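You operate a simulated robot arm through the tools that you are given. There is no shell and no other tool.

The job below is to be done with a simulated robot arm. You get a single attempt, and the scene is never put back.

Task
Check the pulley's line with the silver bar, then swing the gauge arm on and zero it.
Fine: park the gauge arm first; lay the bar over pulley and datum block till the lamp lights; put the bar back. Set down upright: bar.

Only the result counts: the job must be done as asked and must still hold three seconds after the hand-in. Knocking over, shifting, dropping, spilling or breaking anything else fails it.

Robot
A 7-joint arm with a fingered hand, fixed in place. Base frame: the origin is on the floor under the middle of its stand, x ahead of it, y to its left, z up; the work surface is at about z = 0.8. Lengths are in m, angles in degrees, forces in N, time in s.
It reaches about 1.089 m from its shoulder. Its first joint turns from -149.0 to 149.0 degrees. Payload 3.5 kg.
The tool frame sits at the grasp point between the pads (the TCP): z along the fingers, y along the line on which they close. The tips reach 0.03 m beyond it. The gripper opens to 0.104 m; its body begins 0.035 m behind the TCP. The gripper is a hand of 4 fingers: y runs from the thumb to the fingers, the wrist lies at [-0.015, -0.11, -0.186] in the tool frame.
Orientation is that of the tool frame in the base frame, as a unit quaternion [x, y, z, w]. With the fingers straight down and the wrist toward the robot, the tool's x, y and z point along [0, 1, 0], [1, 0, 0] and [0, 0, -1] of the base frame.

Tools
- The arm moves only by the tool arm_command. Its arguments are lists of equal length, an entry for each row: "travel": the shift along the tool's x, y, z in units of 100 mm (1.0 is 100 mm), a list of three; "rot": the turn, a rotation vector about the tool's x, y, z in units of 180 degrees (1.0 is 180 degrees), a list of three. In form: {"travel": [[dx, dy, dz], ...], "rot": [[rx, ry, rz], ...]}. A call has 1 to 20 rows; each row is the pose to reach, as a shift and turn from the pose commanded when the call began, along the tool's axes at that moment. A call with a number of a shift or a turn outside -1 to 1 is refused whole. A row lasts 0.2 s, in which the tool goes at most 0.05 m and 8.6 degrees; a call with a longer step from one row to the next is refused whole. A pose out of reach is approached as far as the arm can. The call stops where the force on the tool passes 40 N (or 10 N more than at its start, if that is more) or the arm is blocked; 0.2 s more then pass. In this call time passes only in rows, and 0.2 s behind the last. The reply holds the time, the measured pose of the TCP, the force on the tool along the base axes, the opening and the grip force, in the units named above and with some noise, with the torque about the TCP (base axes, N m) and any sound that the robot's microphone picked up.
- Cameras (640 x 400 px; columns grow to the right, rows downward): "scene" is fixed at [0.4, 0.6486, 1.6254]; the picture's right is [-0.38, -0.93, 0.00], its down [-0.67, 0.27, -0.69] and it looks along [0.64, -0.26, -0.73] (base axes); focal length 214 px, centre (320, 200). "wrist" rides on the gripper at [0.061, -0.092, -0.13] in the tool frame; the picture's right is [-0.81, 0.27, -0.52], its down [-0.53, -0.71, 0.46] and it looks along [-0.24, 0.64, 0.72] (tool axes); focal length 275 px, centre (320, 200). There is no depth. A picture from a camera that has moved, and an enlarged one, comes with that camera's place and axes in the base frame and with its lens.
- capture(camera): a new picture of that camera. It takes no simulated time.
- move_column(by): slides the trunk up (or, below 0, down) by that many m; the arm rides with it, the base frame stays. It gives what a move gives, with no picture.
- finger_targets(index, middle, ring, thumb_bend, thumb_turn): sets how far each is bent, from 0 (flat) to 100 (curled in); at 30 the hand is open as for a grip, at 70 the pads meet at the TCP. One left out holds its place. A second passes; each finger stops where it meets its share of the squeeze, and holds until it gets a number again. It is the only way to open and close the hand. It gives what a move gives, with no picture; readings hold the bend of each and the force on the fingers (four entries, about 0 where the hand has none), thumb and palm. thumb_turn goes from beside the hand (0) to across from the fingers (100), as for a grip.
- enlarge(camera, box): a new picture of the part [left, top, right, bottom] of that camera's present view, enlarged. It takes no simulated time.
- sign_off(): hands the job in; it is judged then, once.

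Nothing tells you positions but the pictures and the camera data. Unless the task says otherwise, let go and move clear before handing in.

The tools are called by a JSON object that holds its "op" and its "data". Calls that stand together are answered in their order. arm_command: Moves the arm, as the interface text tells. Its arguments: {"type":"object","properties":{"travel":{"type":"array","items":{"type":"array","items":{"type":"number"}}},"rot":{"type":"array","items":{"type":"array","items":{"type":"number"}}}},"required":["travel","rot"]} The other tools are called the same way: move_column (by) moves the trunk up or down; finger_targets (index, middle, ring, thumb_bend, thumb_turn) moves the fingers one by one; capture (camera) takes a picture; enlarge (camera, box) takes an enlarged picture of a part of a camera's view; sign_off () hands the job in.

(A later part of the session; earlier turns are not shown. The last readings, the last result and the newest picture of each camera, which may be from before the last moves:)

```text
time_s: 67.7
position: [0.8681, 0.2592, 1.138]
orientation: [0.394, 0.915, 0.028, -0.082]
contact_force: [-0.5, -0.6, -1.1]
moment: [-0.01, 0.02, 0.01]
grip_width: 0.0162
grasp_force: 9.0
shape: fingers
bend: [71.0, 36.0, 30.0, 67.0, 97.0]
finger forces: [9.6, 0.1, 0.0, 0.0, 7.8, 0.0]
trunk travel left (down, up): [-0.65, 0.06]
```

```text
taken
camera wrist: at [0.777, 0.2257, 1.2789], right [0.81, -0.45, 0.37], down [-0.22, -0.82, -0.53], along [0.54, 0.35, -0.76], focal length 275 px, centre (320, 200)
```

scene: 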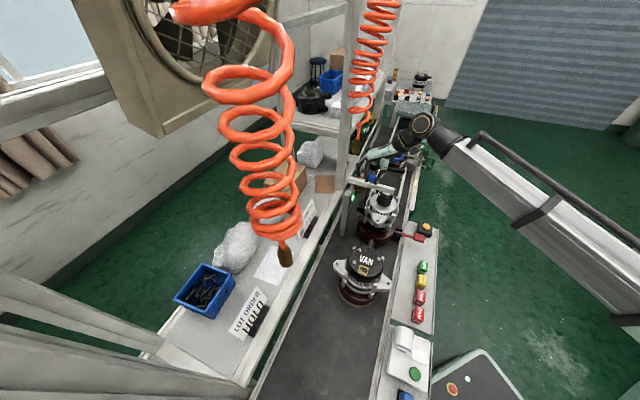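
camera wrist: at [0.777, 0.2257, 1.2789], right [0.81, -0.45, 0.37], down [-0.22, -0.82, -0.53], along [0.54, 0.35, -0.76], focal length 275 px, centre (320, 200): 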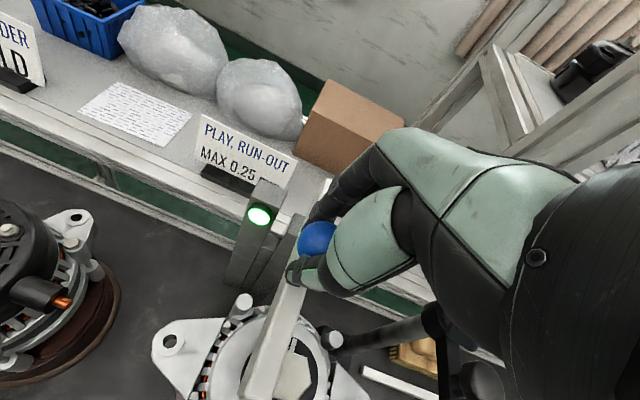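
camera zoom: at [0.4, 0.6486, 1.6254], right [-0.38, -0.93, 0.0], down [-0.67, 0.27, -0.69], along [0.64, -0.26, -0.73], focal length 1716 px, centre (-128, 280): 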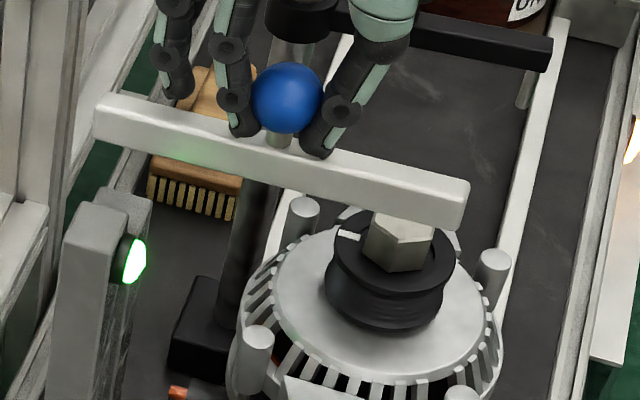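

The lamp has latched on and the bar is still firmly held. Next I'll carry it back along the same route.

{"op": "arm_command", "data": {"travel": [[0.084, -0.192, -0.008], [0.168, -0.384, -0.016], [0.252, -0.576, -0.024], [0.336, -0.768, -0.032]], "rot": [[0, 0, 0], [0, 0, 0], [0, 0, 0], [0, 0, 0]]}}

{"op": "arm_command", "data": {"travel": [[0.2, -0.085, 0.03], [0.4, -0.17, 0.06], [0.6, -0.255, 0.09], [0.795, -0.339, 0.123]], "rot": [[0, 0, 0], [0, 0, 0], [0, 0, 0], [0, 0, 0]]}}

{"op": "arm_command", "data": {"travel": [[0.243, -0.042, 0.043], [0.485, -0.083, 0.085], [0.728, -0.125, 0.128], [0.971, -0.167, 0.171]], "rot": [[0, 0, 0], [0, 0, 0], [0, 0, 0], [0, 0, 0]]}}

{"op": "arm_command", "data": {"travel": [[0.244, 0.011, 0.043], [0.488, 0.022, 0.085], [0.732, 0.033, 0.128], [0.976, 0.044, 0.17]], "rot": [[0, 0, 0], [0, 0, 0], [0, 0, 0], [0, 0, 0]]}}

{"op": "capture", "data": {"camera": "wrist"}}

```text
time_s: 68.7
position: [0.7885, 0.2314, 1.148]
orientation: [0.394, 0.915, 0.027, -0.082]
contact_force: [0.3, 0.1, -1.6]
moment: [-0.02, 0.01, -0.01]
grip_width: 0.0162
grasp_force: 9.1
shape: fingers
bend: [71.0, 36.0, 30.0, 67.0, 97.0]
finger forces: [9.5, 0.0, 0.1, 0.1, 7.8, 0.0]
trunk travel left (down, up): [-0.65, 0.06]
```

```text
time_s: 69.7
position: [0.7079, 0.2664, 1.1498]
orientation: [0.394, 0.915, 0.028, -0.082]
contact_force: [-1.3, -0.2, -2.4]
moment: [0.01, -0.01, 0.01]
grip_width: 0.0165
grasp_force: 8.5
shape: fingers
bend: [71.0, 36.0, 30.0, 67.0, 97.0]
finger forces: [9.4, 0.1, 0.0, 0.1, 7.6, 0.0]
trunk travel left (down, up): [-0.65, 0.06]
```

```text
time_s: 70.7
position: [0.6295, 0.3262, 1.1498]
orientation: [0.395, 0.915, 0.028, -0.082]
contact_force: [0.1, 0.4, -1.2]
moment: [0.0, 0.0, -0.04]
grip_width: 0.0159
grasp_force: 8.8
shape: fingers
bend: [71.0, 36.0, 30.0, 67.0, 97.0]
finger forces: [9.3, 0.0, 0.0, 0.0, 7.4, 0.1]
trunk travel left (down, up): [-0.65, 0.06]
```

```text
time_s: 71.7
position: [0.5649, 0.4022, 1.1503]
orientation: [0.395, 0.915, 0.028, -0.081]
contact_force: [-0.2, 0.2, -1.7]
moment: [-0.06, -0.01, -0.01]
grip_width: 0.0149
grasp_force: 8.1
shape: fingers
bend: [71.0, 36.0, 30.0, 67.0, 97.0]
finger forces: [8.4, 0.1, 0.1, 0.0, 7.5, 0.0]
trunk travel left (down, up): [-0.65, 0.06]
```

```text
taken
camera wrist: at [0.4739, 0.3675, 1.2909], right [0.81, -0.45, 0.37], down [-0.22, -0.82, -0.53], along [0.54, 0.35, -0.76], focal length 275 px, centre (320, 200)
```

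wrist: 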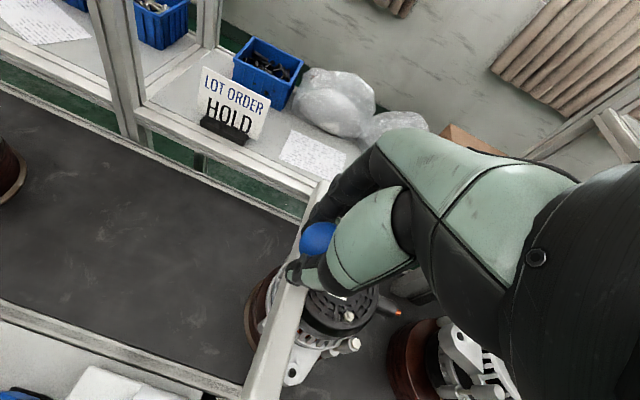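

The grip is slowly losing force (10.3 to 8.4 N), so I shouldn't carry this any longer than needed. I'll bring the bar down over the open belt, set it down there and take a better grip before returning it.

{"op": "arm_command", "data": {"travel": [[0.21, 0.032, 0.24], [0.42, 0.064, 0.48], [0.631, 0.096, 0.717]], "rot": [[0, 0, 0], [0, 0, 0], [0, 0, 0]]}}

{"op": "arm_command", "data": {"travel": [[0.13, 0.08, 0.225], [0.26, 0.16, 0.45], [0.39, 0.245, 0.675], [0.52, 0.327, 0.898]], "rot": [[0, 0, 0], [0, 0, 0], [0, 0, 0], [0, 0, 0]]}}

{"op": "arm_command", "data": {"travel": [[-0.043, 0.004, 0.246], [-0.086, 0.008, 0.49], [-0.128, 0.011, 0.739], [-0.171, 0.015, 0.985]], "rot": [[0, 0, 0], [0, 0, 0], [0, 0, 0], [0, 0, 0]]}}

{"op": "capture", "data": {"camera": "wrist"}}

{"op": "enlarge", "data": {"camera": "scene", "box": [290, 280, 418, 360]}}

```text
time_s: 72.5
position: [0.52, 0.4612, 1.0892]
orientation: [0.394, 0.915, 0.028, -0.081]
contact_force: [0.6, 0.1, -1.7]
moment: [0.01, 0.0, 0.0]
grip_width: 0.0148
grasp_force: 8.1
shape: fingers
bend: [71.0, 36.0, 30.0, 67.0, 97.0]
finger forces: [8.3, 0.0, 0.0, 0.0, 7.8, 0.0]
trunk travel left (down, up): [-0.65, 0.06]
```

```text
time_s: 73.5
position: [0.4974, 0.5315, 1.0076]
orientation: [0.395, 0.915, 0.028, -0.082]
contact_force: [0.3, -0.5, -1.4]
moment: [-0.01, 0.02, 0.05]
grip_width: 0.0148
grasp_force: 8.3
shape: fingers
bend: [71.0, 36.0, 30.0, 67.0, 97.0]
finger forces: [8.3, 0.1, 0.1, 0.0, 7.9, 0.0]
trunk travel left (down, up): [-0.65, 0.06]
```

```text
time_s: 74.5
position: [0.4968, 0.532, 0.9091]
orientation: [0.394, 0.915, 0.028, -0.082]
contact_force: [-0.4, 0.1, -1.9]
moment: [-0.01, 0.01, 0.0]
grip_width: 0.0148
grasp_force: 7.6
shape: fingers
bend: [71.0, 36.0, 30.0, 67.0, 97.0]
finger forces: [8.3, 0.1, 0.1, 0.0, 7.9, 0.0]
trunk travel left (down, up): [-0.65, 0.06]
```

```text
taken
camera wrist: at [0.4067, 0.4976, 1.0503], right [0.81, -0.45, 0.37], down [-0.22, -0.82, -0.53], along [0.54, 0.35, -0.76], focal length 275 px, centre (320, 200)
```

wrist: 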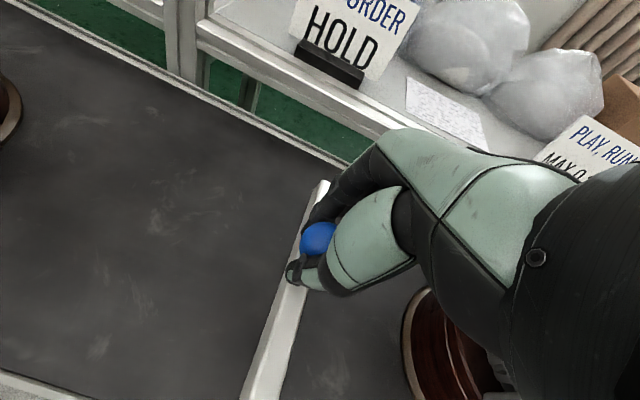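

```text
5.00 times, centred on (354, 320) of scene
camera zoom: at [0.4, 0.6486, 1.6254], right [-0.38, -0.93, 0.0], down [-0.67, 0.27, -0.69], along [0.64, -0.26, -0.73], focal length 1072 px, centre (150, -400)
```

zoom: 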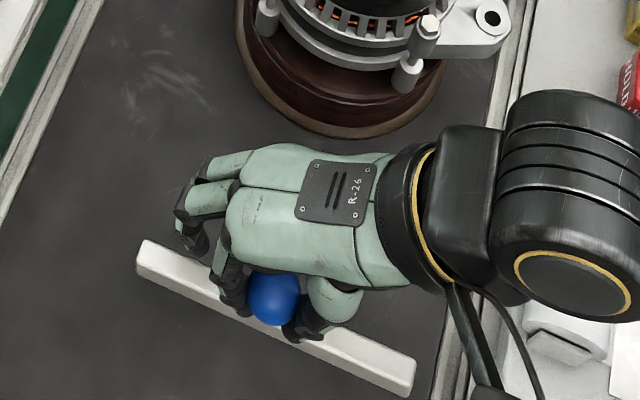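

The grip has steadied (8.3/7.9 N, unchanged over three moves) and the bar is only 6 cm above the belt. I'll continue: rotate back by 90° while easing toward the bar's home position.

{"op": "arm_command", "data": {"travel": [[0.021, 0.037, -0.004], [0.042, 0.074, -0.008], [0.062, 0.111, -0.011], [0.083, 0.148, -0.015], [0.104, 0.185, -0.019], [0.125, 0.222, -0.023], [0.146, 0.259, -0.027], [0.166, 0.297, -0.03], [0.187, 0.334, -0.034], [0.208, 0.371, -0.038], [0.229, 0.408, -0.042], [0.25, 0.445, -0.046], [0.27, 0.482, -0.049], [0.291, 0.519, -0.053], [0.312, 0.556, -0.057]], "rot": [[-0.0057, 0.0005, 0.0328], [-0.0114, 0.001, 0.0657], [-0.0171, 0.0015, 0.0985], [-0.0228, 0.002, 0.1313], [-0.0285, 0.0025, 0.1642], [-0.0342, 0.003, 0.197], [-0.0399, 0.0035, 0.2298], [-0.0456, 0.0041, 0.2627], [-0.0513, 0.0046, 0.2955], [-0.057, 0.0051, 0.3283], [-0.0627, 0.0056, 0.3612], [-0.0684, 0.0061, 0.394], [-0.0741, 0.0066, 0.4268], [-0.0798, 0.0071, 0.4597], [-0.0855, 0.0076, 0.4925]]}}

{"op": "capture", "data": {"camera": "wrist"}}

{"op": "enlarge", "data": {"camera": "scene", "box": [230, 290, 358, 390]}}

```text
time_s: 77.7
position: [0.517, 0.5907, 0.9191]
orientation: [0.926, 0.367, 0.077, -0.039]
contact_force: [-0.2, 0.5, -2.3]
moment: [-0.02, -0.04, -0.04]
grip_width: 0.0144
grasp_force: 7.8
shape: fingers
bend: [71.0, 36.0, 30.0, 67.0, 97.0]
finger forces: [8.1, 0.0, 0.0, 0.1, 8.0, 0.1]
trunk travel left (down, up): [-0.65, 0.06]
```

```text
taken
camera wrist: at [0.4836, 0.6831, 1.0613], right [-0.45, -0.81, 0.37], down [-0.82, 0.22, -0.53], along [0.35, -0.54, -0.77], focal length 275 px, centre (320, 200)
```

wrist: 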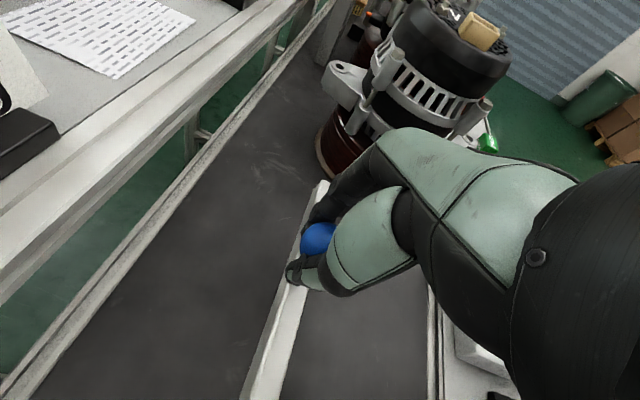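

```text
4.00 times, centred on (294, 340) of scene
camera zoom: at [0.4, 0.6486, 1.6254], right [-0.38, -0.93, 0.0], down [-0.67, 0.27, -0.69], along [0.64, -0.26, -0.73], focal length 858 px, centre (424, -360)
```

zoom: 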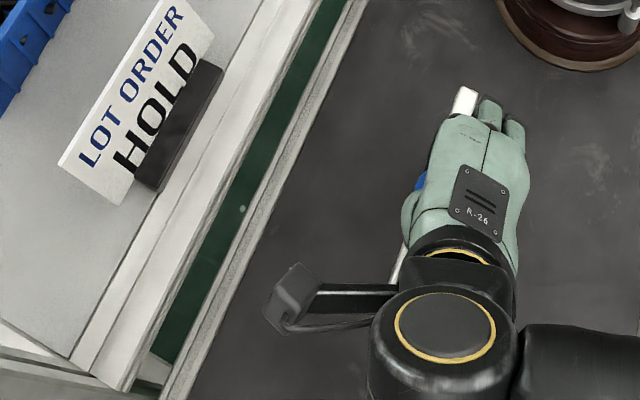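

The bar is aligned with the belt again. I'm moving it over its home spot in two halves, keeping the bar above rail height.

{"op": "arm_command", "data": {"travel": [[0.18, -0.078, 0.039], [0.36, -0.156, 0.079], [0.539, -0.234, 0.118]], "rot": [[0, 0, 0], [0, 0, 0], [0, 0, 0]]}}

{"op": "arm_command", "data": {"travel": [[0.18, -0.078, 0.039], [0.36, -0.156, 0.079], [0.539, -0.234, 0.118]], "rot": [[0, 0, 0], [0, 0, 0], [0, 0, 0]]}}

{"op": "capture", "data": {"camera": "wrist"}}

{"op": "enlarge", "data": {"camera": "wrist", "box": [180, 170, 380, 400]}}

{"op": "enlarge", "data": {"camera": "scene", "box": [220, 290, 348, 390]}}

```text
time_s: 78.5
position: [0.5427, 0.6467, 0.9174]
orientation: [0.926, 0.368, 0.077, -0.039]
contact_force: [0.2, 0.0, -1.6]
moment: [0.02, -0.01, 0.0]
grip_width: 0.0145
grasp_force: 7.6
shape: fingers
bend: [71.0, 36.0, 30.0, 67.0, 97.0]
finger forces: [8.1, 0.0, 0.0, 0.0, 8.1, 0.1]
trunk travel left (down, up): [-0.65, 0.06]
```

```text
time_s: 79.3
position: [0.5646, 0.7024, 0.9166]
orientation: [0.926, 0.368, 0.077, -0.04]
contact_force: [0.2, 0.4, -0.7]
moment: [-0.02, -0.02, -0.03]
grip_width: 0.0141
grasp_force: 8.1
shape: fingers
bend: [71.0, 36.0, 30.0, 67.0, 97.0]
finger forces: [8.0, 0.0, 0.1, 0.0, 8.2, 0.0]
trunk travel left (down, up): [-0.65, 0.06]
```

```text
taken
camera wrist: at [0.5316, 0.7928, 1.0579], right [-0.45, -0.81, 0.37], down [-0.82, 0.22, -0.53], along [0.35, -0.54, -0.77], focal length 275 px, centre (320, 200)
```

wrist: 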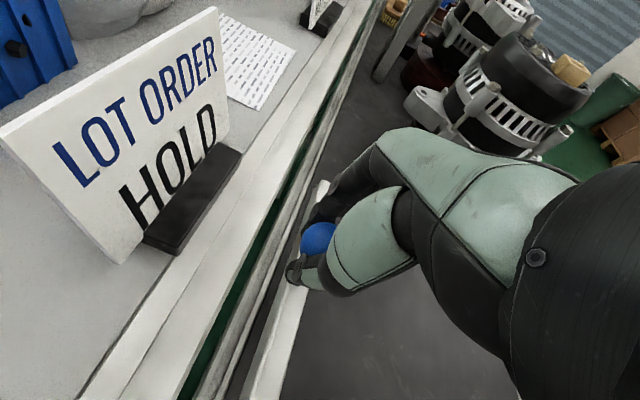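

```text
1.74 times, centred on (280, 285) of wrist
camera zoom: at [0.5316, 0.7928, 1.0579], right [-0.45, -0.81, 0.37], down [-0.82, 0.22, -0.53], along [0.35, -0.54, -0.77], focal length 479 px, centre (390, 52)
```

zoom: 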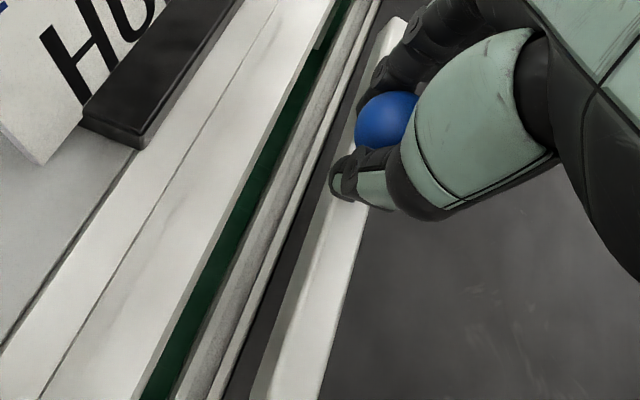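

```text
4.00 times, centred on (284, 340) of scene
camera zoom: at [0.4, 0.6486, 1.6254], right [-0.38, -0.93, 0.0], down [-0.67, 0.27, -0.69], along [0.64, -0.26, -0.73], focal length 858 px, centre (464, -360)
```

zoom: 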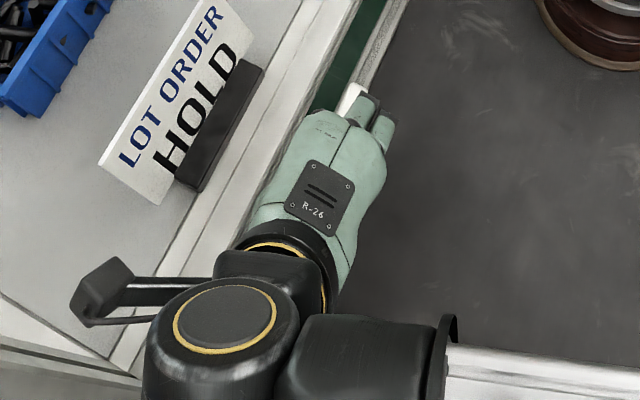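

The bar is over its home spot, with the knob at about (0.5665, 0.701). I'll lower vertically 5 cm, then finish in small steps until it touches.

{"op": "arm_command", "data": {"travel": [[-0.0214, 0.002, 0.123], [-0.0428, 0.004, 0.246], [-0.0642, 0.006, 0.369], [-0.0856, 0.0079, 0.492]], "rot": [[0, 0, 0], [0, 0, 0], [0, 0, 0], [0, 0, 0]]}}

{"op": "enlarge", "data": {"camera": "wrist", "box": [180, 170, 380, 400]}}

```text
time_s: 80.3
position: [0.5641, 0.7011, 0.8655]
orientation: [0.926, 0.367, 0.078, -0.039]
contact_force: [1.3, 0.7, -1.3]
moment: [0.01, 0.02, 0.02]
grip_width: 0.0146
grasp_force: 8.1
shape: fingers
bend: [71.0, 36.0, 30.0, 67.0, 97.0]
finger forces: [8.0, 0.0, 0.0, 0.0, 8.2, 0.0]
trunk travel left (down, up): [-0.65, 0.06]
```

```text
1.74 times, centred on (280, 285) of wrist
camera zoom: at [0.5309, 0.7925, 1.0073], right [-0.45, -0.81, 0.37], down [-0.82, 0.22, -0.53], along [0.35, -0.54, -0.77], focal length 479 px, centre (390, 52)
```

zoom: 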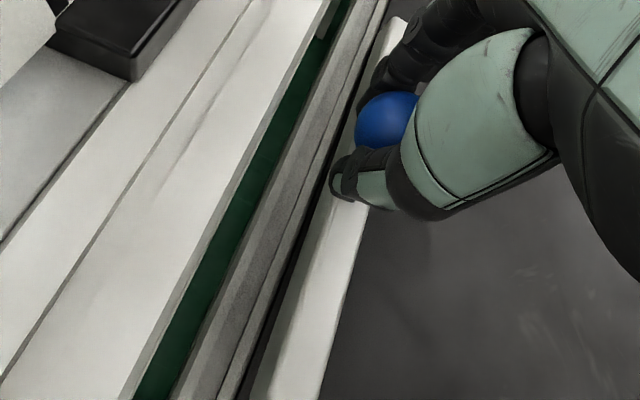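

Close to the belt now. Small steps down until the force shows contact.

{"op": "arm_command", "data": {"travel": [[-0.0051, 0.0005, 0.0295], [-0.0103, 0.0009, 0.059], [-0.0154, 0.0014, 0.0886]], "rot": [[0, 0, 0], [0, 0, 0], [0, 0, 0]]}}

{"op": "arm_command", "data": {"travel": [[-0.0034, 0.0003, 0.0197]], "rot": [[0, 0, 0]]}}

{"op": "arm_command", "data": {"travel": [[-0.0034, 0.0003, 0.0197]], "rot": [[0, 0, 0]]}}

```text
time_s: 81.1
position: [0.5651, 0.7015, 0.8558]
orientation: [0.926, 0.368, 0.078, -0.039]
contact_force: [-0.4, -0.6, 0.1]
moment: [-0.04, -0.02, 0.01]
grip_width: 0.014
grasp_force: 7.7
shape: fingers
bend: [72.0, 36.0, 30.0, 67.0, 97.0]
finger forces: [7.5, 0.1, 0.1, 0.0, 8.1, 0.0]
trunk travel left (down, up): [-0.65, 0.06]
```

```text
time_s: 81.5
position: [0.5641, 0.701, 0.8555]
orientation: [0.925, 0.369, 0.077, -0.039]
contact_force: [-0.5, 0.0, 0.4]
moment: [-0.07, -0.07, 0.02]
grip_width: 0.0141
grasp_force: 7.6
shape: fingers
bend: [72.0, 36.0, 30.0, 67.0, 97.0]
finger forces: [7.5, 0.0, 0.0, 0.0, 8.1, 0.0]
trunk travel left (down, up): [-0.65, 0.06]
```

```text
time_s: 81.9
position: [0.5642, 0.7014, 0.8519]
orientation: [0.926, 0.368, 0.079, -0.039]
contact_force: [-0.5, 0.5, -0.1]
moment: [-0.13, -0.04, -0.04]
grip_width: 0.0136
grasp_force: 7.7
shape: fingers
bend: [72.0, 36.0, 30.0, 67.0, 97.0]
finger forces: [7.2, 0.0, 0.0, 0.1, 8.0, 0.0]
trunk travel left (down, up): [-0.65, 0.06]
```

The weight reading has dropped to zero, so the bar is resting on the belt. I'll check visually, then open the thumb and index together.

{"op": "enlarge", "data": {"camera": "wrist", "box": [180, 170, 380, 400]}}

{"op": "finger_targets", "data": {"index": 55, "thumb_bend": 55}}

{"op": "finger_targets", "data": {"index": 34, "middle": 30, "thumb_bend": 34}}

{"op": "enlarge", "data": {"camera": "wrist", "box": [180, 170, 380, 400]}}

```text
1.74 times, centred on (280, 285) of wrist
camera zoom: at [0.5309, 0.7926, 0.9946], right [-0.45, -0.81, 0.37], down [-0.82, 0.22, -0.53], along [0.35, -0.54, -0.77], focal length 479 px, centre (390, 52)
```

zoom: 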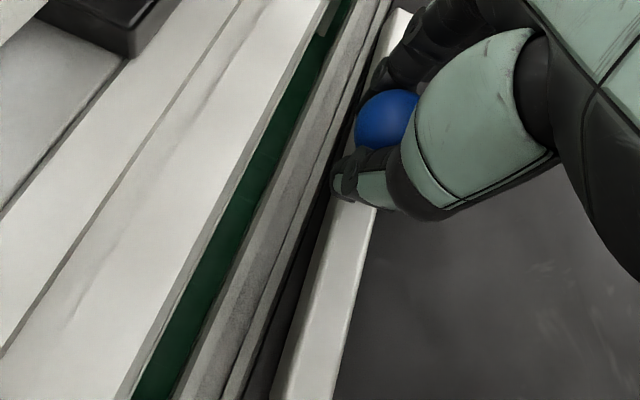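

```text
time_s: 82.9
position: [0.5655, 0.7007, 0.8524]
orientation: [0.925, 0.369, 0.077, -0.039]
contact_force: [0.4, -0.2, 0.3]
moment: [-0.03, 0.01, -0.02]
grip_width: 0.0387
grasp_force: 0.0
shape: fingers
bend: [55.0, 36.0, 30.0, 55.0, 97.0]
finger forces: [0.1, 0.0, 0.1, 0.1, 0.0, 0.0]
trunk travel left (down, up): [-0.65, 0.06]
```

```text
time_s: 83.9
position: [0.5639, 0.7017, 0.8535]
orientation: [0.926, 0.368, 0.077, -0.039]
contact_force: [0.6, -0.3, -0.6]
moment: [-0.02, -0.01, -0.03]
grip_width: 0.0928
grasp_force: 0.1
shape: fingers
bend: [34.0, 30.0, 30.0, 34.0, 97.0]
finger forces: [0.0, 0.0, 0.0, 0.0, 0.0, 0.0]
trunk travel left (down, up): [-0.65, 0.06]
```

```text
1.74 times, centred on (280, 285) of wrist
camera zoom: at [0.5308, 0.7925, 0.9945], right [-0.45, -0.81, 0.37], down [-0.82, 0.22, -0.53], along [0.35, -0.54, -0.77], focal length 479 px, centre (390, 52)
```

zoom: 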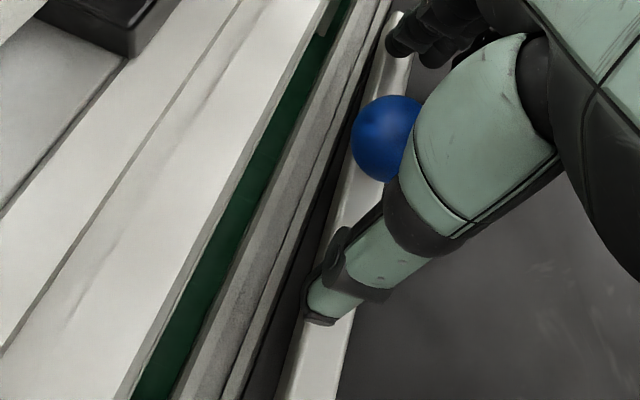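

Released, and the bar sits upright. I'll lift straight up and back away, then check the bar's final pose.

{"op": "arm_command", "data": {"travel": [[0.0257, -0.0024, -0.148], [0.0514, -0.0047, -0.295], [0.077, -0.0071, -0.443], [0.12, -0.011, -0.689]], "rot": [[0, 0, 0], [0, 0, 0], [0, 0, 0], [0, 0, 0]]}}

{"op": "arm_command", "data": {"travel": [[-0.25, 0.1, 0.0], [-0.5, 0.2, 0.0], [-0.75, 0.3, 0.0], [-1.0, 0.4, 0.0]], "rot": [[0, 0, 0], [0, 0, 0], [0, 0, 0], [0, 0, 0]]}}

{"op": "capture", "data": {"camera": "scene"}}

{"op": "enlarge", "data": {"camera": "scene", "box": [250, 310, 314, 390]}}

```text
time_s: 84.9
position: [0.5641, 0.7014, 0.9228]
orientation: [0.926, 0.369, 0.077, -0.039]
contact_force: [0.0, -0.2, 0.3]
moment: [-0.03, -0.01, 0.0]
grip_width: 0.0926
grasp_force: 0.0
shape: fingers
bend: [34.0, 30.0, 30.0, 34.0, 97.0]
finger forces: [0.0, 0.1, 0.0, 0.0, 0.1, 0.0]
trunk travel left (down, up): [-0.65, 0.06]
```

```text
time_s: 85.9
position: [0.5198, 0.6044, 0.9062]
orientation: [0.926, 0.368, 0.078, -0.039]
contact_force: [0.8, -0.8, -0.4]
moment: [-0.01, -0.02, -0.01]
grip_width: 0.0928
grasp_force: 0.0
shape: fingers
bend: [34.0, 30.0, 30.0, 34.0, 97.0]
finger forces: [0.0, 0.1, 0.0, 0.0, 0.0, 0.0]
trunk travel left (down, up): [-0.65, 0.06]
```

```text
taken
```

scene: 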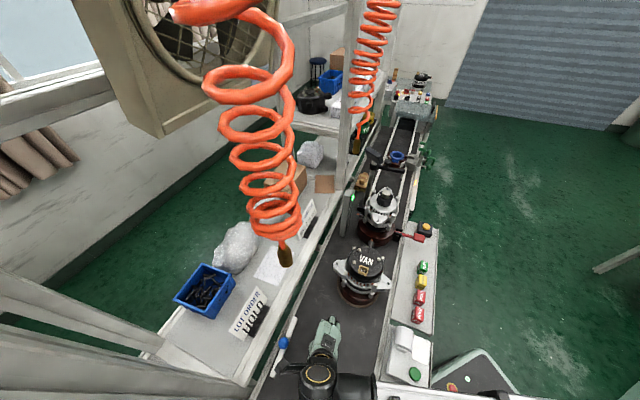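

```text
5.00 times, centred on (282, 350) of scene
camera zoom: at [0.4, 0.6486, 1.6254], right [-0.38, -0.93, 0.0], down [-0.67, 0.27, -0.69], along [0.64, -0.26, -0.73], focal length 1072 px, centre (510, -550)
```

zoom: 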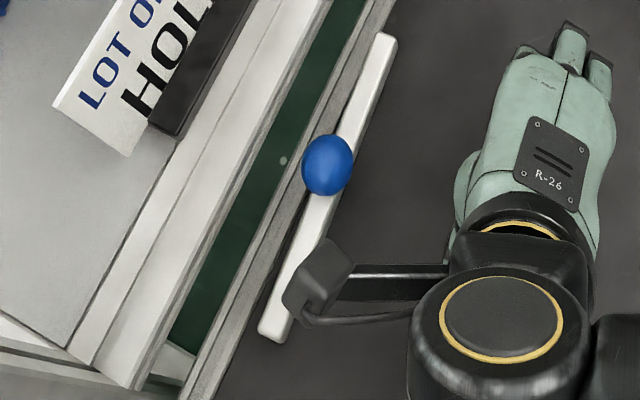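

The bar is back upright at its home spot, within a few millimetres and about 3° of yaw. Next is the gauge arm. I'll take the tilt out of the hand, back off and raise clear of the hose. Keeping a yaw of about -45° puts the fingers on the side needed to draw the arm back onto the pulley.

{"op": "arm_command", "data": {"travel": [[-0.15, 0.1, -0.1], [-0.3, 0.2, -0.2], [-0.45, 0.3, -0.3]], "rot": [[0, -0.019, 0], [0, -0.037, 0], [0, -0.0556, 0]]}}

{"op": "finger_targets", "data": {"index": 30, "middle": 30, "ring": 30, "thumb_bend": 30}}

{"op": "capture", "data": {"camera": "scene"}}

{"op": "capture", "data": {"camera": "wrist"}}

```text
time_s: 86.7
position: [0.5059, 0.5478, 0.9268]
orientation: [0.929, 0.369, -0.002, -0.007]
contact_force: [0.2, 0.0, 0.5]
moment: [-0.01, 0.02, 0.02]
grip_width: 0.093
grasp_force: 0.2
shape: fingers
bend: [34.0, 30.0, 30.0, 34.0, 97.0]
finger forces: [0.1, 0.0, 0.0, 0.0, 0.1, 0.0]
trunk travel left (down, up): [-0.65, 0.06]
```

```text
time_s: 87.7
position: [0.5055, 0.5487, 0.9258]
orientation: [0.929, 0.37, -0.003, -0.007]
contact_force: [-0.5, 0.0, -0.6]
moment: [0.02, 0.03, -0.04]
grip_width: 0.1027
grasp_force: 0.1
shape: fingers
bend: [30.0, 30.0, 30.0, 30.0, 97.0]
finger forces: [0.0, 0.1, 0.0, 0.0, 0.1, 0.0]
trunk travel left (down, up): [-0.65, 0.06]
```

```text
taken
```

scene: 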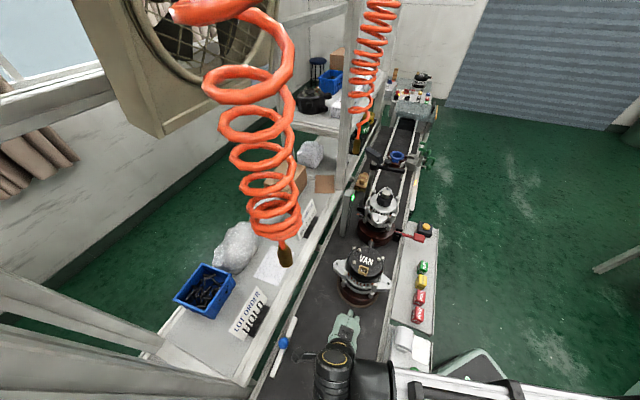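

```text
taken
camera wrist: at [0.4889, 0.6558, 1.0596], right [-0.39, -0.76, 0.51], down [-0.88, 0.16, -0.44], along [0.26, -0.63, -0.73], focal length 275 px, centre (320, 200)
```

wrist: 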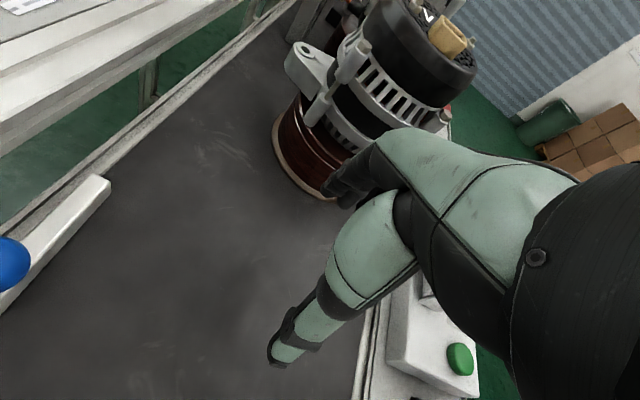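

Hand is clear of the bar. I'm rising and heading around the near side toward the gauge.

{"op": "arm_command", "data": {"travel": [[-0.21, 0.12, -0.235], [-0.42, 0.24, -0.47], [-0.626, 0.361, -0.706]], "rot": [[0, 0, 0], [0, 0, 0], [0, 0, 0]]}}

{"op": "arm_command", "data": {"travel": [[-0.09, 0.186, -0.32], [-0.18, 0.373, -0.64], [-0.267, 0.559, -0.959]], "rot": [[0, 0, 0], [0, 0, 0], [0, 0, 0]]}}

{"op": "arm_command", "data": {"travel": [[-0.04, 0.28, -0.305], [-0.08, 0.56, -0.61], [-0.118, 0.838, -0.914]], "rot": [[0, 0, 0], [0, 0, 0], [0, 0, 0]]}}

{"op": "arm_command", "data": {"travel": [[0.01, 0.28, -0.04], [0.02, 0.56, -0.08], [0.024, 0.846, -0.113]], "rot": [[0, 0, 0], [0, 0, 0], [0, 0, 0]]}}

{"op": "arm_command", "data": {"travel": [[0.02, 0.29, -0.005], [0.04, 0.58, -0.01], [0.06, 0.881, -0.014]], "rot": [[0, 0, 0], [0, 0, 0], [0, 0, 0]]}}

{"op": "capture", "data": {"camera": "scene"}}

```text
time_s: 88.5
position: [0.4844, 0.4767, 0.9965]
orientation: [0.929, 0.371, -0.004, -0.007]
contact_force: [-0.2, -0.2, -0.1]
moment: [0.0, 0.02, 0.03]
grip_width: 0.1028
grasp_force: 0.0
shape: fingers
bend: [30.0, 30.0, 30.0, 30.0, 97.0]
finger forces: [0.0, 0.0, 0.0, 0.0, 0.0, 0.0]
trunk travel left (down, up): [-0.65, 0.06]
```

```text
time_s: 89.3
position: [0.505, 0.4191, 1.0926]
orientation: [0.929, 0.37, -0.005, -0.008]
contact_force: [-0.1, -0.3, -0.1]
moment: [-0.02, 0.01, -0.04]
grip_width: 0.1028
grasp_force: 0.0
shape: fingers
bend: [30.0, 30.0, 30.0, 30.0, 97.0]
finger forces: [0.0, 0.0, 0.0, 0.1, 0.0, 0.1]
trunk travel left (down, up): [-0.65, 0.06]
```

```text
time_s: 90.1
position: [0.5576, 0.3485, 1.1813]
orientation: [0.929, 0.369, -0.004, -0.007]
contact_force: [-0.2, -0.2, -0.5]
moment: [0.01, 0.01, -0.01]
grip_width: 0.1028
grasp_force: 0.1
shape: fingers
bend: [30.0, 30.0, 30.0, 30.0, 97.0]
finger forces: [0.0, 0.0, 0.1, 0.0, 0.0, 0.0]
trunk travel left (down, up): [-0.65, 0.06]
```

```text
time_s: 90.9
position: [0.617, 0.2894, 1.191]
orientation: [0.929, 0.37, -0.004, -0.006]
contact_force: [0.5, -0.5, 0.3]
moment: [-0.02, -0.01, 0.04]
grip_width: 0.103
grasp_force: 0.1
shape: fingers
bend: [30.0, 30.0, 30.0, 30.0, 97.0]
finger forces: [0.0, 0.0, 0.0, 0.1, 0.1, 0.1]
trunk travel left (down, up): [-0.65, 0.06]
```

```text
time_s: 91.7
position: [0.6815, 0.2292, 1.1906]
orientation: [0.928, 0.371, -0.004, -0.008]
contact_force: [-0.3, -0.9, -0.8]
moment: [-0.03, -0.02, 0.01]
grip_width: 0.1031
grasp_force: 0.1
shape: fingers
bend: [30.0, 30.0, 30.0, 30.0, 97.0]
finger forces: [0.0, 0.0, 0.1, 0.0, 0.0, 0.0]
trunk travel left (down, up): [-0.65, 0.06]
```

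```text
taken
```

scene: 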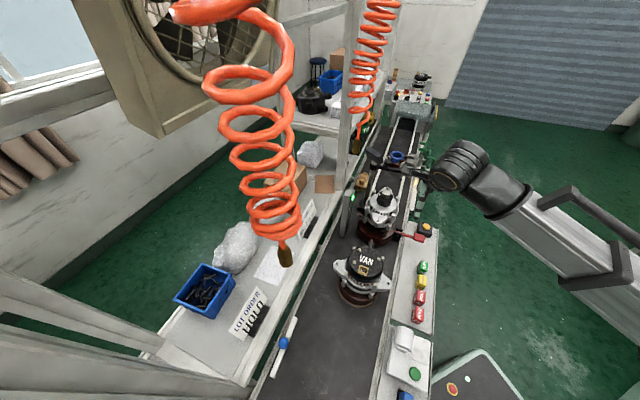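

The view is clear now, so I'll verify the bar's resting pose and measure where the parked arm is.

{"op": "enlarge", "data": {"camera": "scene", "box": [250, 310, 314, 390]}}

{"op": "enlarge", "data": {"camera": "scene", "box": [345, 145, 425, 195]}}

{"op": "capture", "data": {"camera": "wrist"}}

```text
5.00 times, centred on (282, 350) of scene
camera zoom: at [0.4, 0.6486, 1.6254], right [-0.38, -0.93, 0.0], down [-0.67, 0.27, -0.69], along [0.64, -0.26, -0.73], focal length 1072 px, centre (510, -550)
```

zoom: 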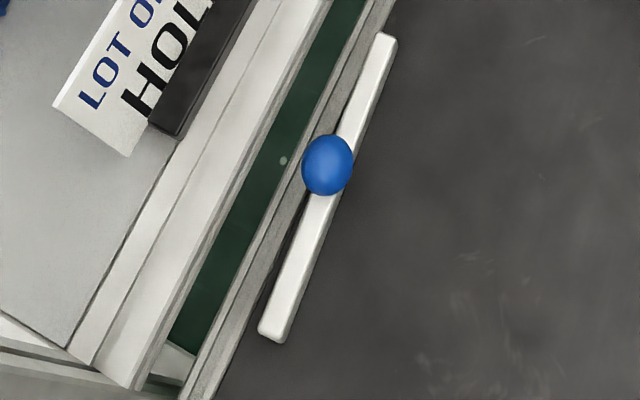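

```text
8.00 times, centred on (385, 170) of scene
camera zoom: at [0.4, 0.6486, 1.6254], right [-0.38, -0.93, 0.0], down [-0.67, 0.27, -0.69], along [0.64, -0.26, -0.73], focal length 1716 px, centre (-200, 440)
```

zoom: 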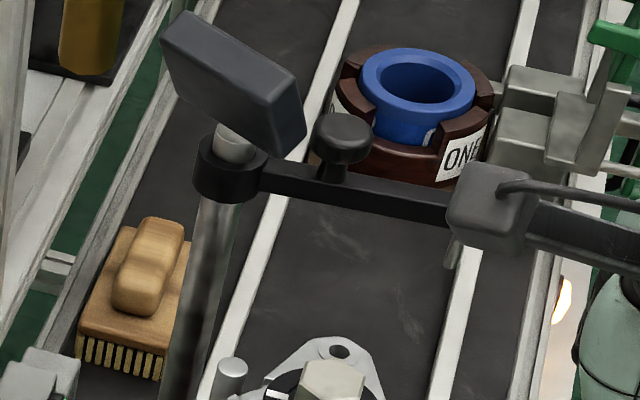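

```text
taken
camera wrist: at [0.665, 0.3365, 1.3243], right [-0.39, -0.76, 0.51], down [-0.88, 0.16, -0.44], along [0.26, -0.63, -0.73], focal length 275 px, centre (320, 200)
```

wrist: 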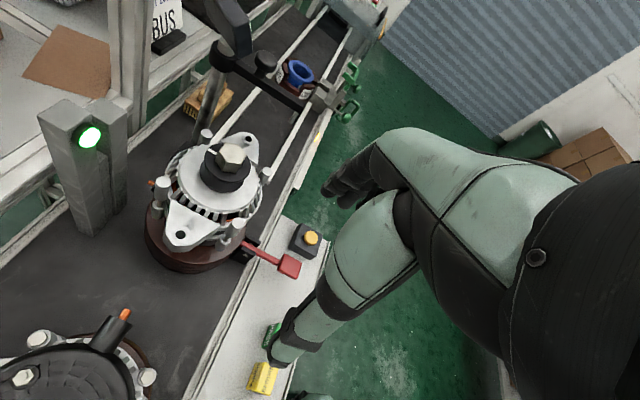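

The bar rests upright beside the rail as it did at the start. The parked arm is at about 222°–226°. I'll hover over the arm with the thumb on the pulley side and the fingers on the far side.

{"op": "arm_command", "data": {"travel": [[0.09, 0.29, -0.003], [0.18, 0.58, -0.007], [0.27, 0.877, -0.01]], "rot": [[0, 0, 0], [0, 0, 0], [0, 0, 0]]}}

{"op": "arm_command", "data": {"travel": [[0.1, 0.28, -0.003], [0.2, 0.56, -0.007], [0.304, 0.841, -0.01]], "rot": [[0, 0, 0], [0, 0, 0], [0, 0, 0]]}}

{"op": "arm_command", "data": {"travel": [[0.09, 0.26, -0.003], [0.18, 0.52, -0.007], [0.26, 0.785, -0.01]], "rot": [[0, 0, 0], [0, 0, 0], [0, 0, 0]]}}

{"op": "enlarge", "data": {"camera": "scene", "box": [345, 130, 441, 190]}}

{"op": "capture", "data": {"camera": "wrist"}}

```text
time_s: 92.5
position: [0.7612, 0.1843, 1.1906]
orientation: [0.929, 0.37, -0.004, -0.008]
contact_force: [-0.2, -1.2, 0.4]
moment: [0.0, 0.01, -0.02]
grip_width: 0.1029
grasp_force: 0.0
shape: fingers
bend: [30.0, 30.0, 30.0, 30.0, 97.0]
finger forces: [0.1, 0.0, 0.1, 0.0, 0.0, 0.0]
trunk travel left (down, up): [-0.65, 0.06]
```

```text
time_s: 93.3
position: [0.8427, 0.1462, 1.1908]
orientation: [0.929, 0.37, -0.005, -0.008]
contact_force: [0.1, -0.2, 0.3]
moment: [0.01, 0.01, 0.03]
grip_width: 0.1031
grasp_force: 0.1
shape: fingers
bend: [30.0, 30.0, 30.0, 30.0, 97.0]
finger forces: [0.1, 0.0, 0.0, 0.1, 0.0, 0.1]
trunk travel left (down, up): [-0.65, 0.06]
```

```text
time_s: 94.1
position: [0.9139, 0.1041, 1.1895]
orientation: [0.929, 0.37, -0.004, -0.007]
contact_force: [-0.4, -0.1, 0.3]
moment: [0.03, -0.02, 0.02]
grip_width: 0.1027
grasp_force: 0.0
shape: fingers
bend: [30.0, 30.0, 30.0, 30.0, 97.0]
finger forces: [0.0, 0.0, 0.0, 0.1, 0.0, 0.0]
trunk travel left (down, up): [-0.65, 0.06]
```

```text
6.67 times, centred on (393, 160) of scene
camera zoom: at [0.4, 0.6486, 1.6254], right [-0.38, -0.93, 0.0], down [-0.67, 0.27, -0.69], along [0.64, -0.26, -0.73], focal length 1430 px, centre (-167, 467)
```

zoom: 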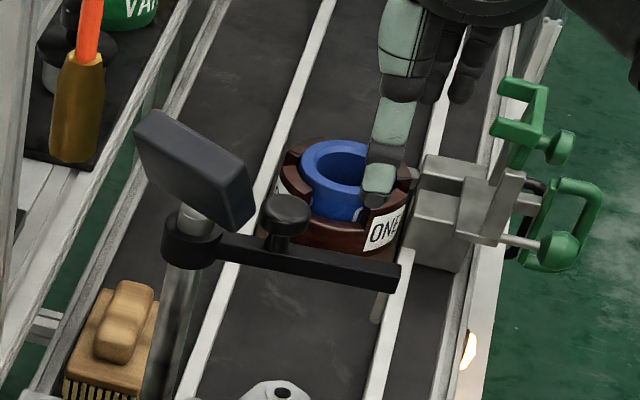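

```text
taken
camera wrist: at [0.8975, 0.2111, 1.3231], right [-0.39, -0.76, 0.51], down [-0.88, 0.16, -0.44], along [0.26, -0.63, -0.73], focal length 275 px, centre (320, 200)
```

wrist: 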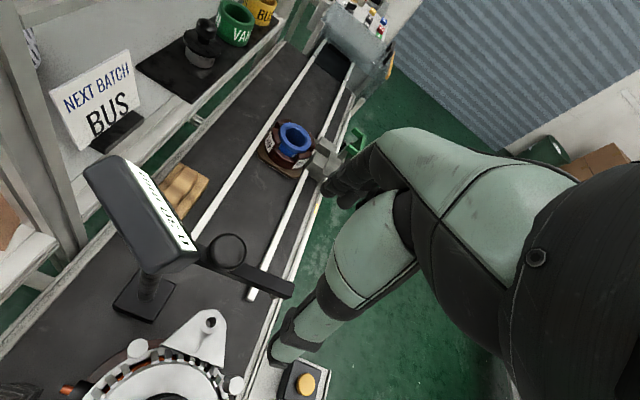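

In the wrist view the TCP is right above the arm near its tip, with the thumb and index on either side. I'll descend to straddle it.

{"op": "arm_command", "data": {"travel": [[0, 0, 0.25], [0, 0, 0.5], [0, 0, 0.75], [0, 0, 1.0]], "rot": [[0, 0, 0], [0, 0, 0], [0, 0, 0], [0, 0, 0]]}}

{"op": "enlarge", "data": {"camera": "scene", "box": [345, 140, 441, 200]}}

{"op": "capture", "data": {"camera": "wrist"}}

```text
time_s: 95.1
position: [0.9126, 0.1057, 1.0896]
orientation: [0.929, 0.37, -0.004, -0.007]
contact_force: [-0.8, 0.3, 0.3]
moment: [0.01, -0.01, -0.02]
grip_width: 0.1032
grasp_force: 0.1
shape: fingers
bend: [30.0, 30.0, 30.0, 30.0, 97.0]
finger forces: [0.0, 0.1, 0.1, 0.0, 0.1, 0.1]
trunk travel left (down, up): [-0.65, 0.06]
```

```text
6.67 times, centred on (393, 170) of scene
camera zoom: at [0.4, 0.6486, 1.6254], right [-0.38, -0.93, 0.0], down [-0.67, 0.27, -0.69], along [0.64, -0.26, -0.73], focal length 1430 px, centre (-167, 400)
```

zoom: 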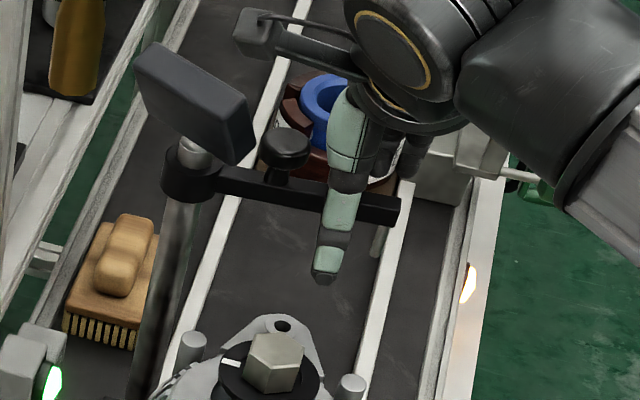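

```text
taken
camera wrist: at [0.8966, 0.2132, 1.2222], right [-0.39, -0.76, 0.51], down [-0.88, 0.16, -0.44], along [0.26, -0.63, -0.73], focal length 275 px, centre (320, 200)
```

wrist: 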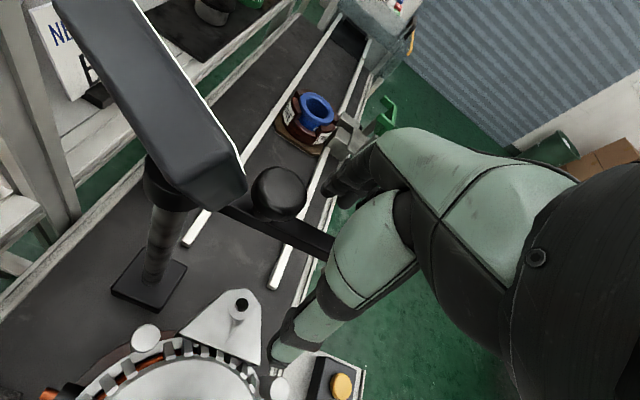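

The straddle works, but dragging along this line would sweep the thumb over the nut and bring the wrist close to hose 2. A better way is to lift, turn to yaw 0° with the wrist toward the robot, and push the arm back with the side of the index finger.

{"op": "arm_command", "data": {"travel": [[0, 0, -0.25], [0, 0, -0.5], [0, 0, -0.75], [0, 0, -1.0]], "rot": [[0, 0, 0], [0, 0, 0], [0, 0, 0], [0, 0, 0]]}}

{"op": "arm_command", "data": {"travel": [[-0.07, -0.005, 0], [-0.13, -0.01, 0], [-0.19, -0.015, 0], [-0.25, -0.02, 0], [-0.32, -0.02, 0], [-0.38, -0.025, 0], [-0.44, -0.03, 0]], "rot": [[0, 0, -0.037], [0, 0, -0.074], [0, 0, -0.111], [0, 0, -0.148], [0, 0, -0.185], [0, 0, -0.222], [0, 0, -0.258]]}}

{"op": "capture", "data": {"camera": "wrist"}}

{"op": "enlarge", "data": {"camera": "scene", "box": [345, 130, 441, 190]}}

```text
time_s: 96.1
position: [0.9147, 0.1061, 1.1901]
orientation: [0.929, 0.369, -0.004, -0.007]
contact_force: [-0.1, 0.3, 1.0]
moment: [-0.02, -0.01, 0.05]
grip_width: 0.1031
grasp_force: 0.0
shape: fingers
bend: [30.0, 30.0, 30.0, 30.0, 97.0]
finger forces: [0.0, 0.0, 0.0, 0.0, 0.0, 0.0]
trunk travel left (down, up): [-0.65, 0.06]
```

```text
time_s: 97.7
position: [0.879, 0.0755, 1.1904]
orientation: [0.707, 0.707, -0.001, -0.008]
contact_force: [-0.1, -0.6, 0.3]
moment: [0.01, -0.04, -0.02]
grip_width: 0.1029
grasp_force: 0.1
shape: fingers
bend: [30.0, 30.0, 30.0, 30.0, 97.0]
finger forces: [0.0, 0.1, 0.0, 0.1, 0.1, 0.1]
trunk travel left (down, up): [-0.65, 0.06]
```

```text
taken
camera wrist: at [0.7897, 0.1363, 1.3232], right [0.28, -0.82, 0.51], down [-0.72, -0.53, -0.45], along [0.64, -0.24, -0.73], focal length 275 px, centre (320, 200)
```

wrist: 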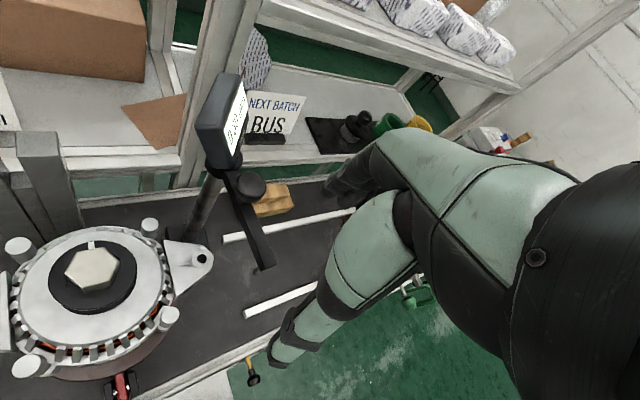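

```text
6.67 times, centred on (393, 160) of scene
camera zoom: at [0.4, 0.6486, 1.6254], right [-0.38, -0.93, 0.0], down [-0.67, 0.27, -0.69], along [0.64, -0.26, -0.73], focal length 1430 px, centre (-167, 467)
```

zoom: 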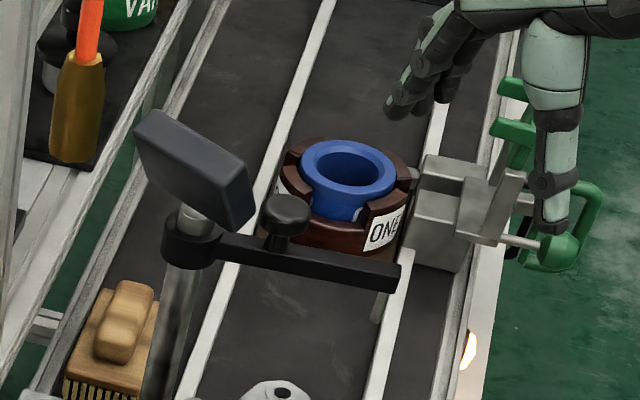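

In the wrist view the parked arm's tip is at about (0.898, 0.081). My index will come down at about (0.939, 0.076), clear on its far side. Descending.

{"op": "arm_command", "data": {"travel": [[0, 0, 0.25], [0, 0, 0.5], [0, 0, 0.75], [0, 0, 1.0]], "rot": [[0, 0, 0], [0, 0, 0], [0, 0, 0], [0, 0, 0]]}}

{"op": "capture", "data": {"camera": "wrist"}}

{"op": "enlarge", "data": {"camera": "scene", "box": [345, 140, 441, 200]}}

```text
time_s: 98.7
position: [0.8774, 0.0781, 1.0904]
orientation: [0.708, 0.707, -0.001, -0.008]
contact_force: [-1.0, 0.5, -0.2]
moment: [0.01, -0.01, 0.02]
grip_width: 0.103
grasp_force: 0.0
shape: fingers
bend: [30.0, 30.0, 30.0, 30.0, 97.0]
finger forces: [0.1, 0.0, 0.0, 0.1, 0.0, 0.1]
trunk travel left (down, up): [-0.65, 0.06]
```

```text
taken
camera wrist: at [0.7885, 0.1381, 1.2234], right [0.28, -0.82, 0.51], down [-0.72, -0.53, -0.45], along [0.64, -0.24, -0.73], focal length 275 px, centre (320, 200)
```

wrist: 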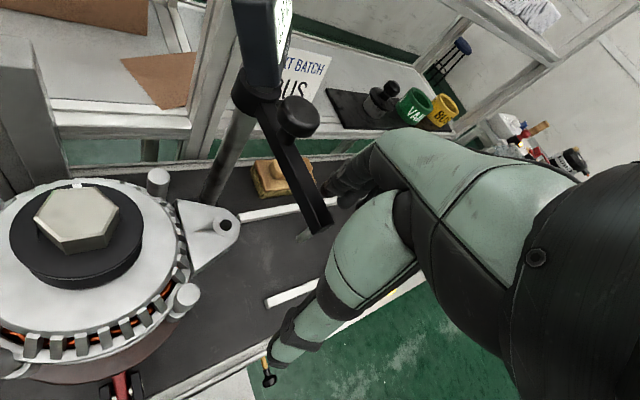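

```text
6.67 times, centred on (393, 170) of scene
camera zoom: at [0.4, 0.6486, 1.6254], right [-0.38, -0.93, 0.0], down [-0.67, 0.27, -0.69], along [0.64, -0.26, -0.73], focal length 1430 px, centre (-167, 400)
```

zoom: 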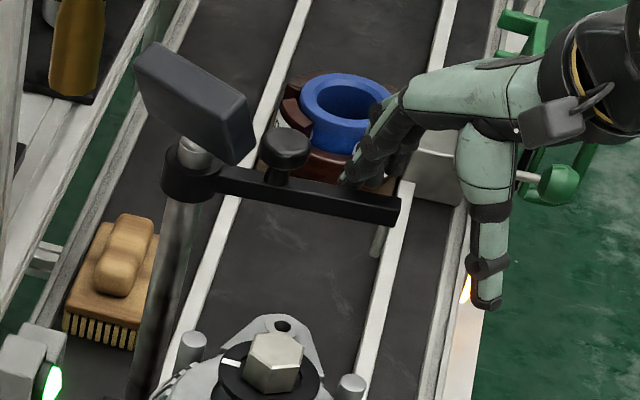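

The index is on the far side of the arm. I'm sweeping it in an arc to bring the arm partway back toward the pulley.

{"op": "arm_command", "data": {"travel": [[0.07, -0.134, 0], [0.16, -0.234, 0], [0.25, -0.334, 0], [0.365, -0.404, 0], [0.48, -0.474, 0]], "rot": [[0, 0, 0], [0, 0, 0], [0, 0, 0], [0, 0, 0], [0, 0, 0]]}}

{"op": "capture", "data": {"camera": "wrist"}}

{"op": "enlarge", "data": {"camera": "scene", "box": [345, 145, 425, 195]}}

```text
time_s: 99.9
position: [0.8309, 0.1256, 1.0918]
orientation: [0.708, 0.706, -0.001, -0.009]
contact_force: [0.6, 0.3, -0.1]
moment: [0.0, 0.03, 0.0]
grip_width: 0.1037
grasp_force: 0.4
shape: fingers
bend: [30.0, 30.0, 30.0, 30.0, 97.0]
finger forces: [0.5, 0.0, 0.0, 0.0, 0.0, 0.0]
trunk travel left (down, up): [-0.65, 0.06]
```

```text
taken
camera wrist: at [0.7414, 0.1862, 1.2246], right [0.28, -0.82, 0.51], down [-0.72, -0.53, -0.45], along [0.64, -0.24, -0.73], focal length 275 px, centre (320, 200)
```

wrist: 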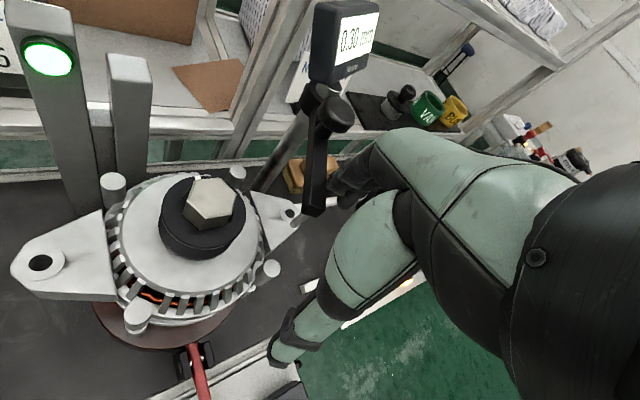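

```text
8.00 times, centred on (385, 170) of scene
camera zoom: at [0.4, 0.6486, 1.6254], right [-0.38, -0.93, 0.0], down [-0.67, 0.27, -0.69], along [0.64, -0.26, -0.73], focal length 1716 px, centre (-200, 440)
```

zoom: 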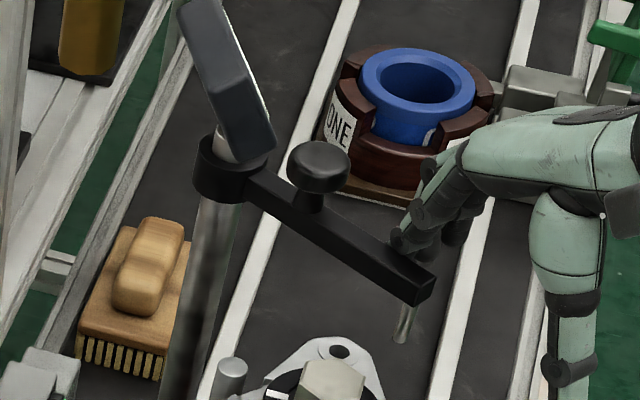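

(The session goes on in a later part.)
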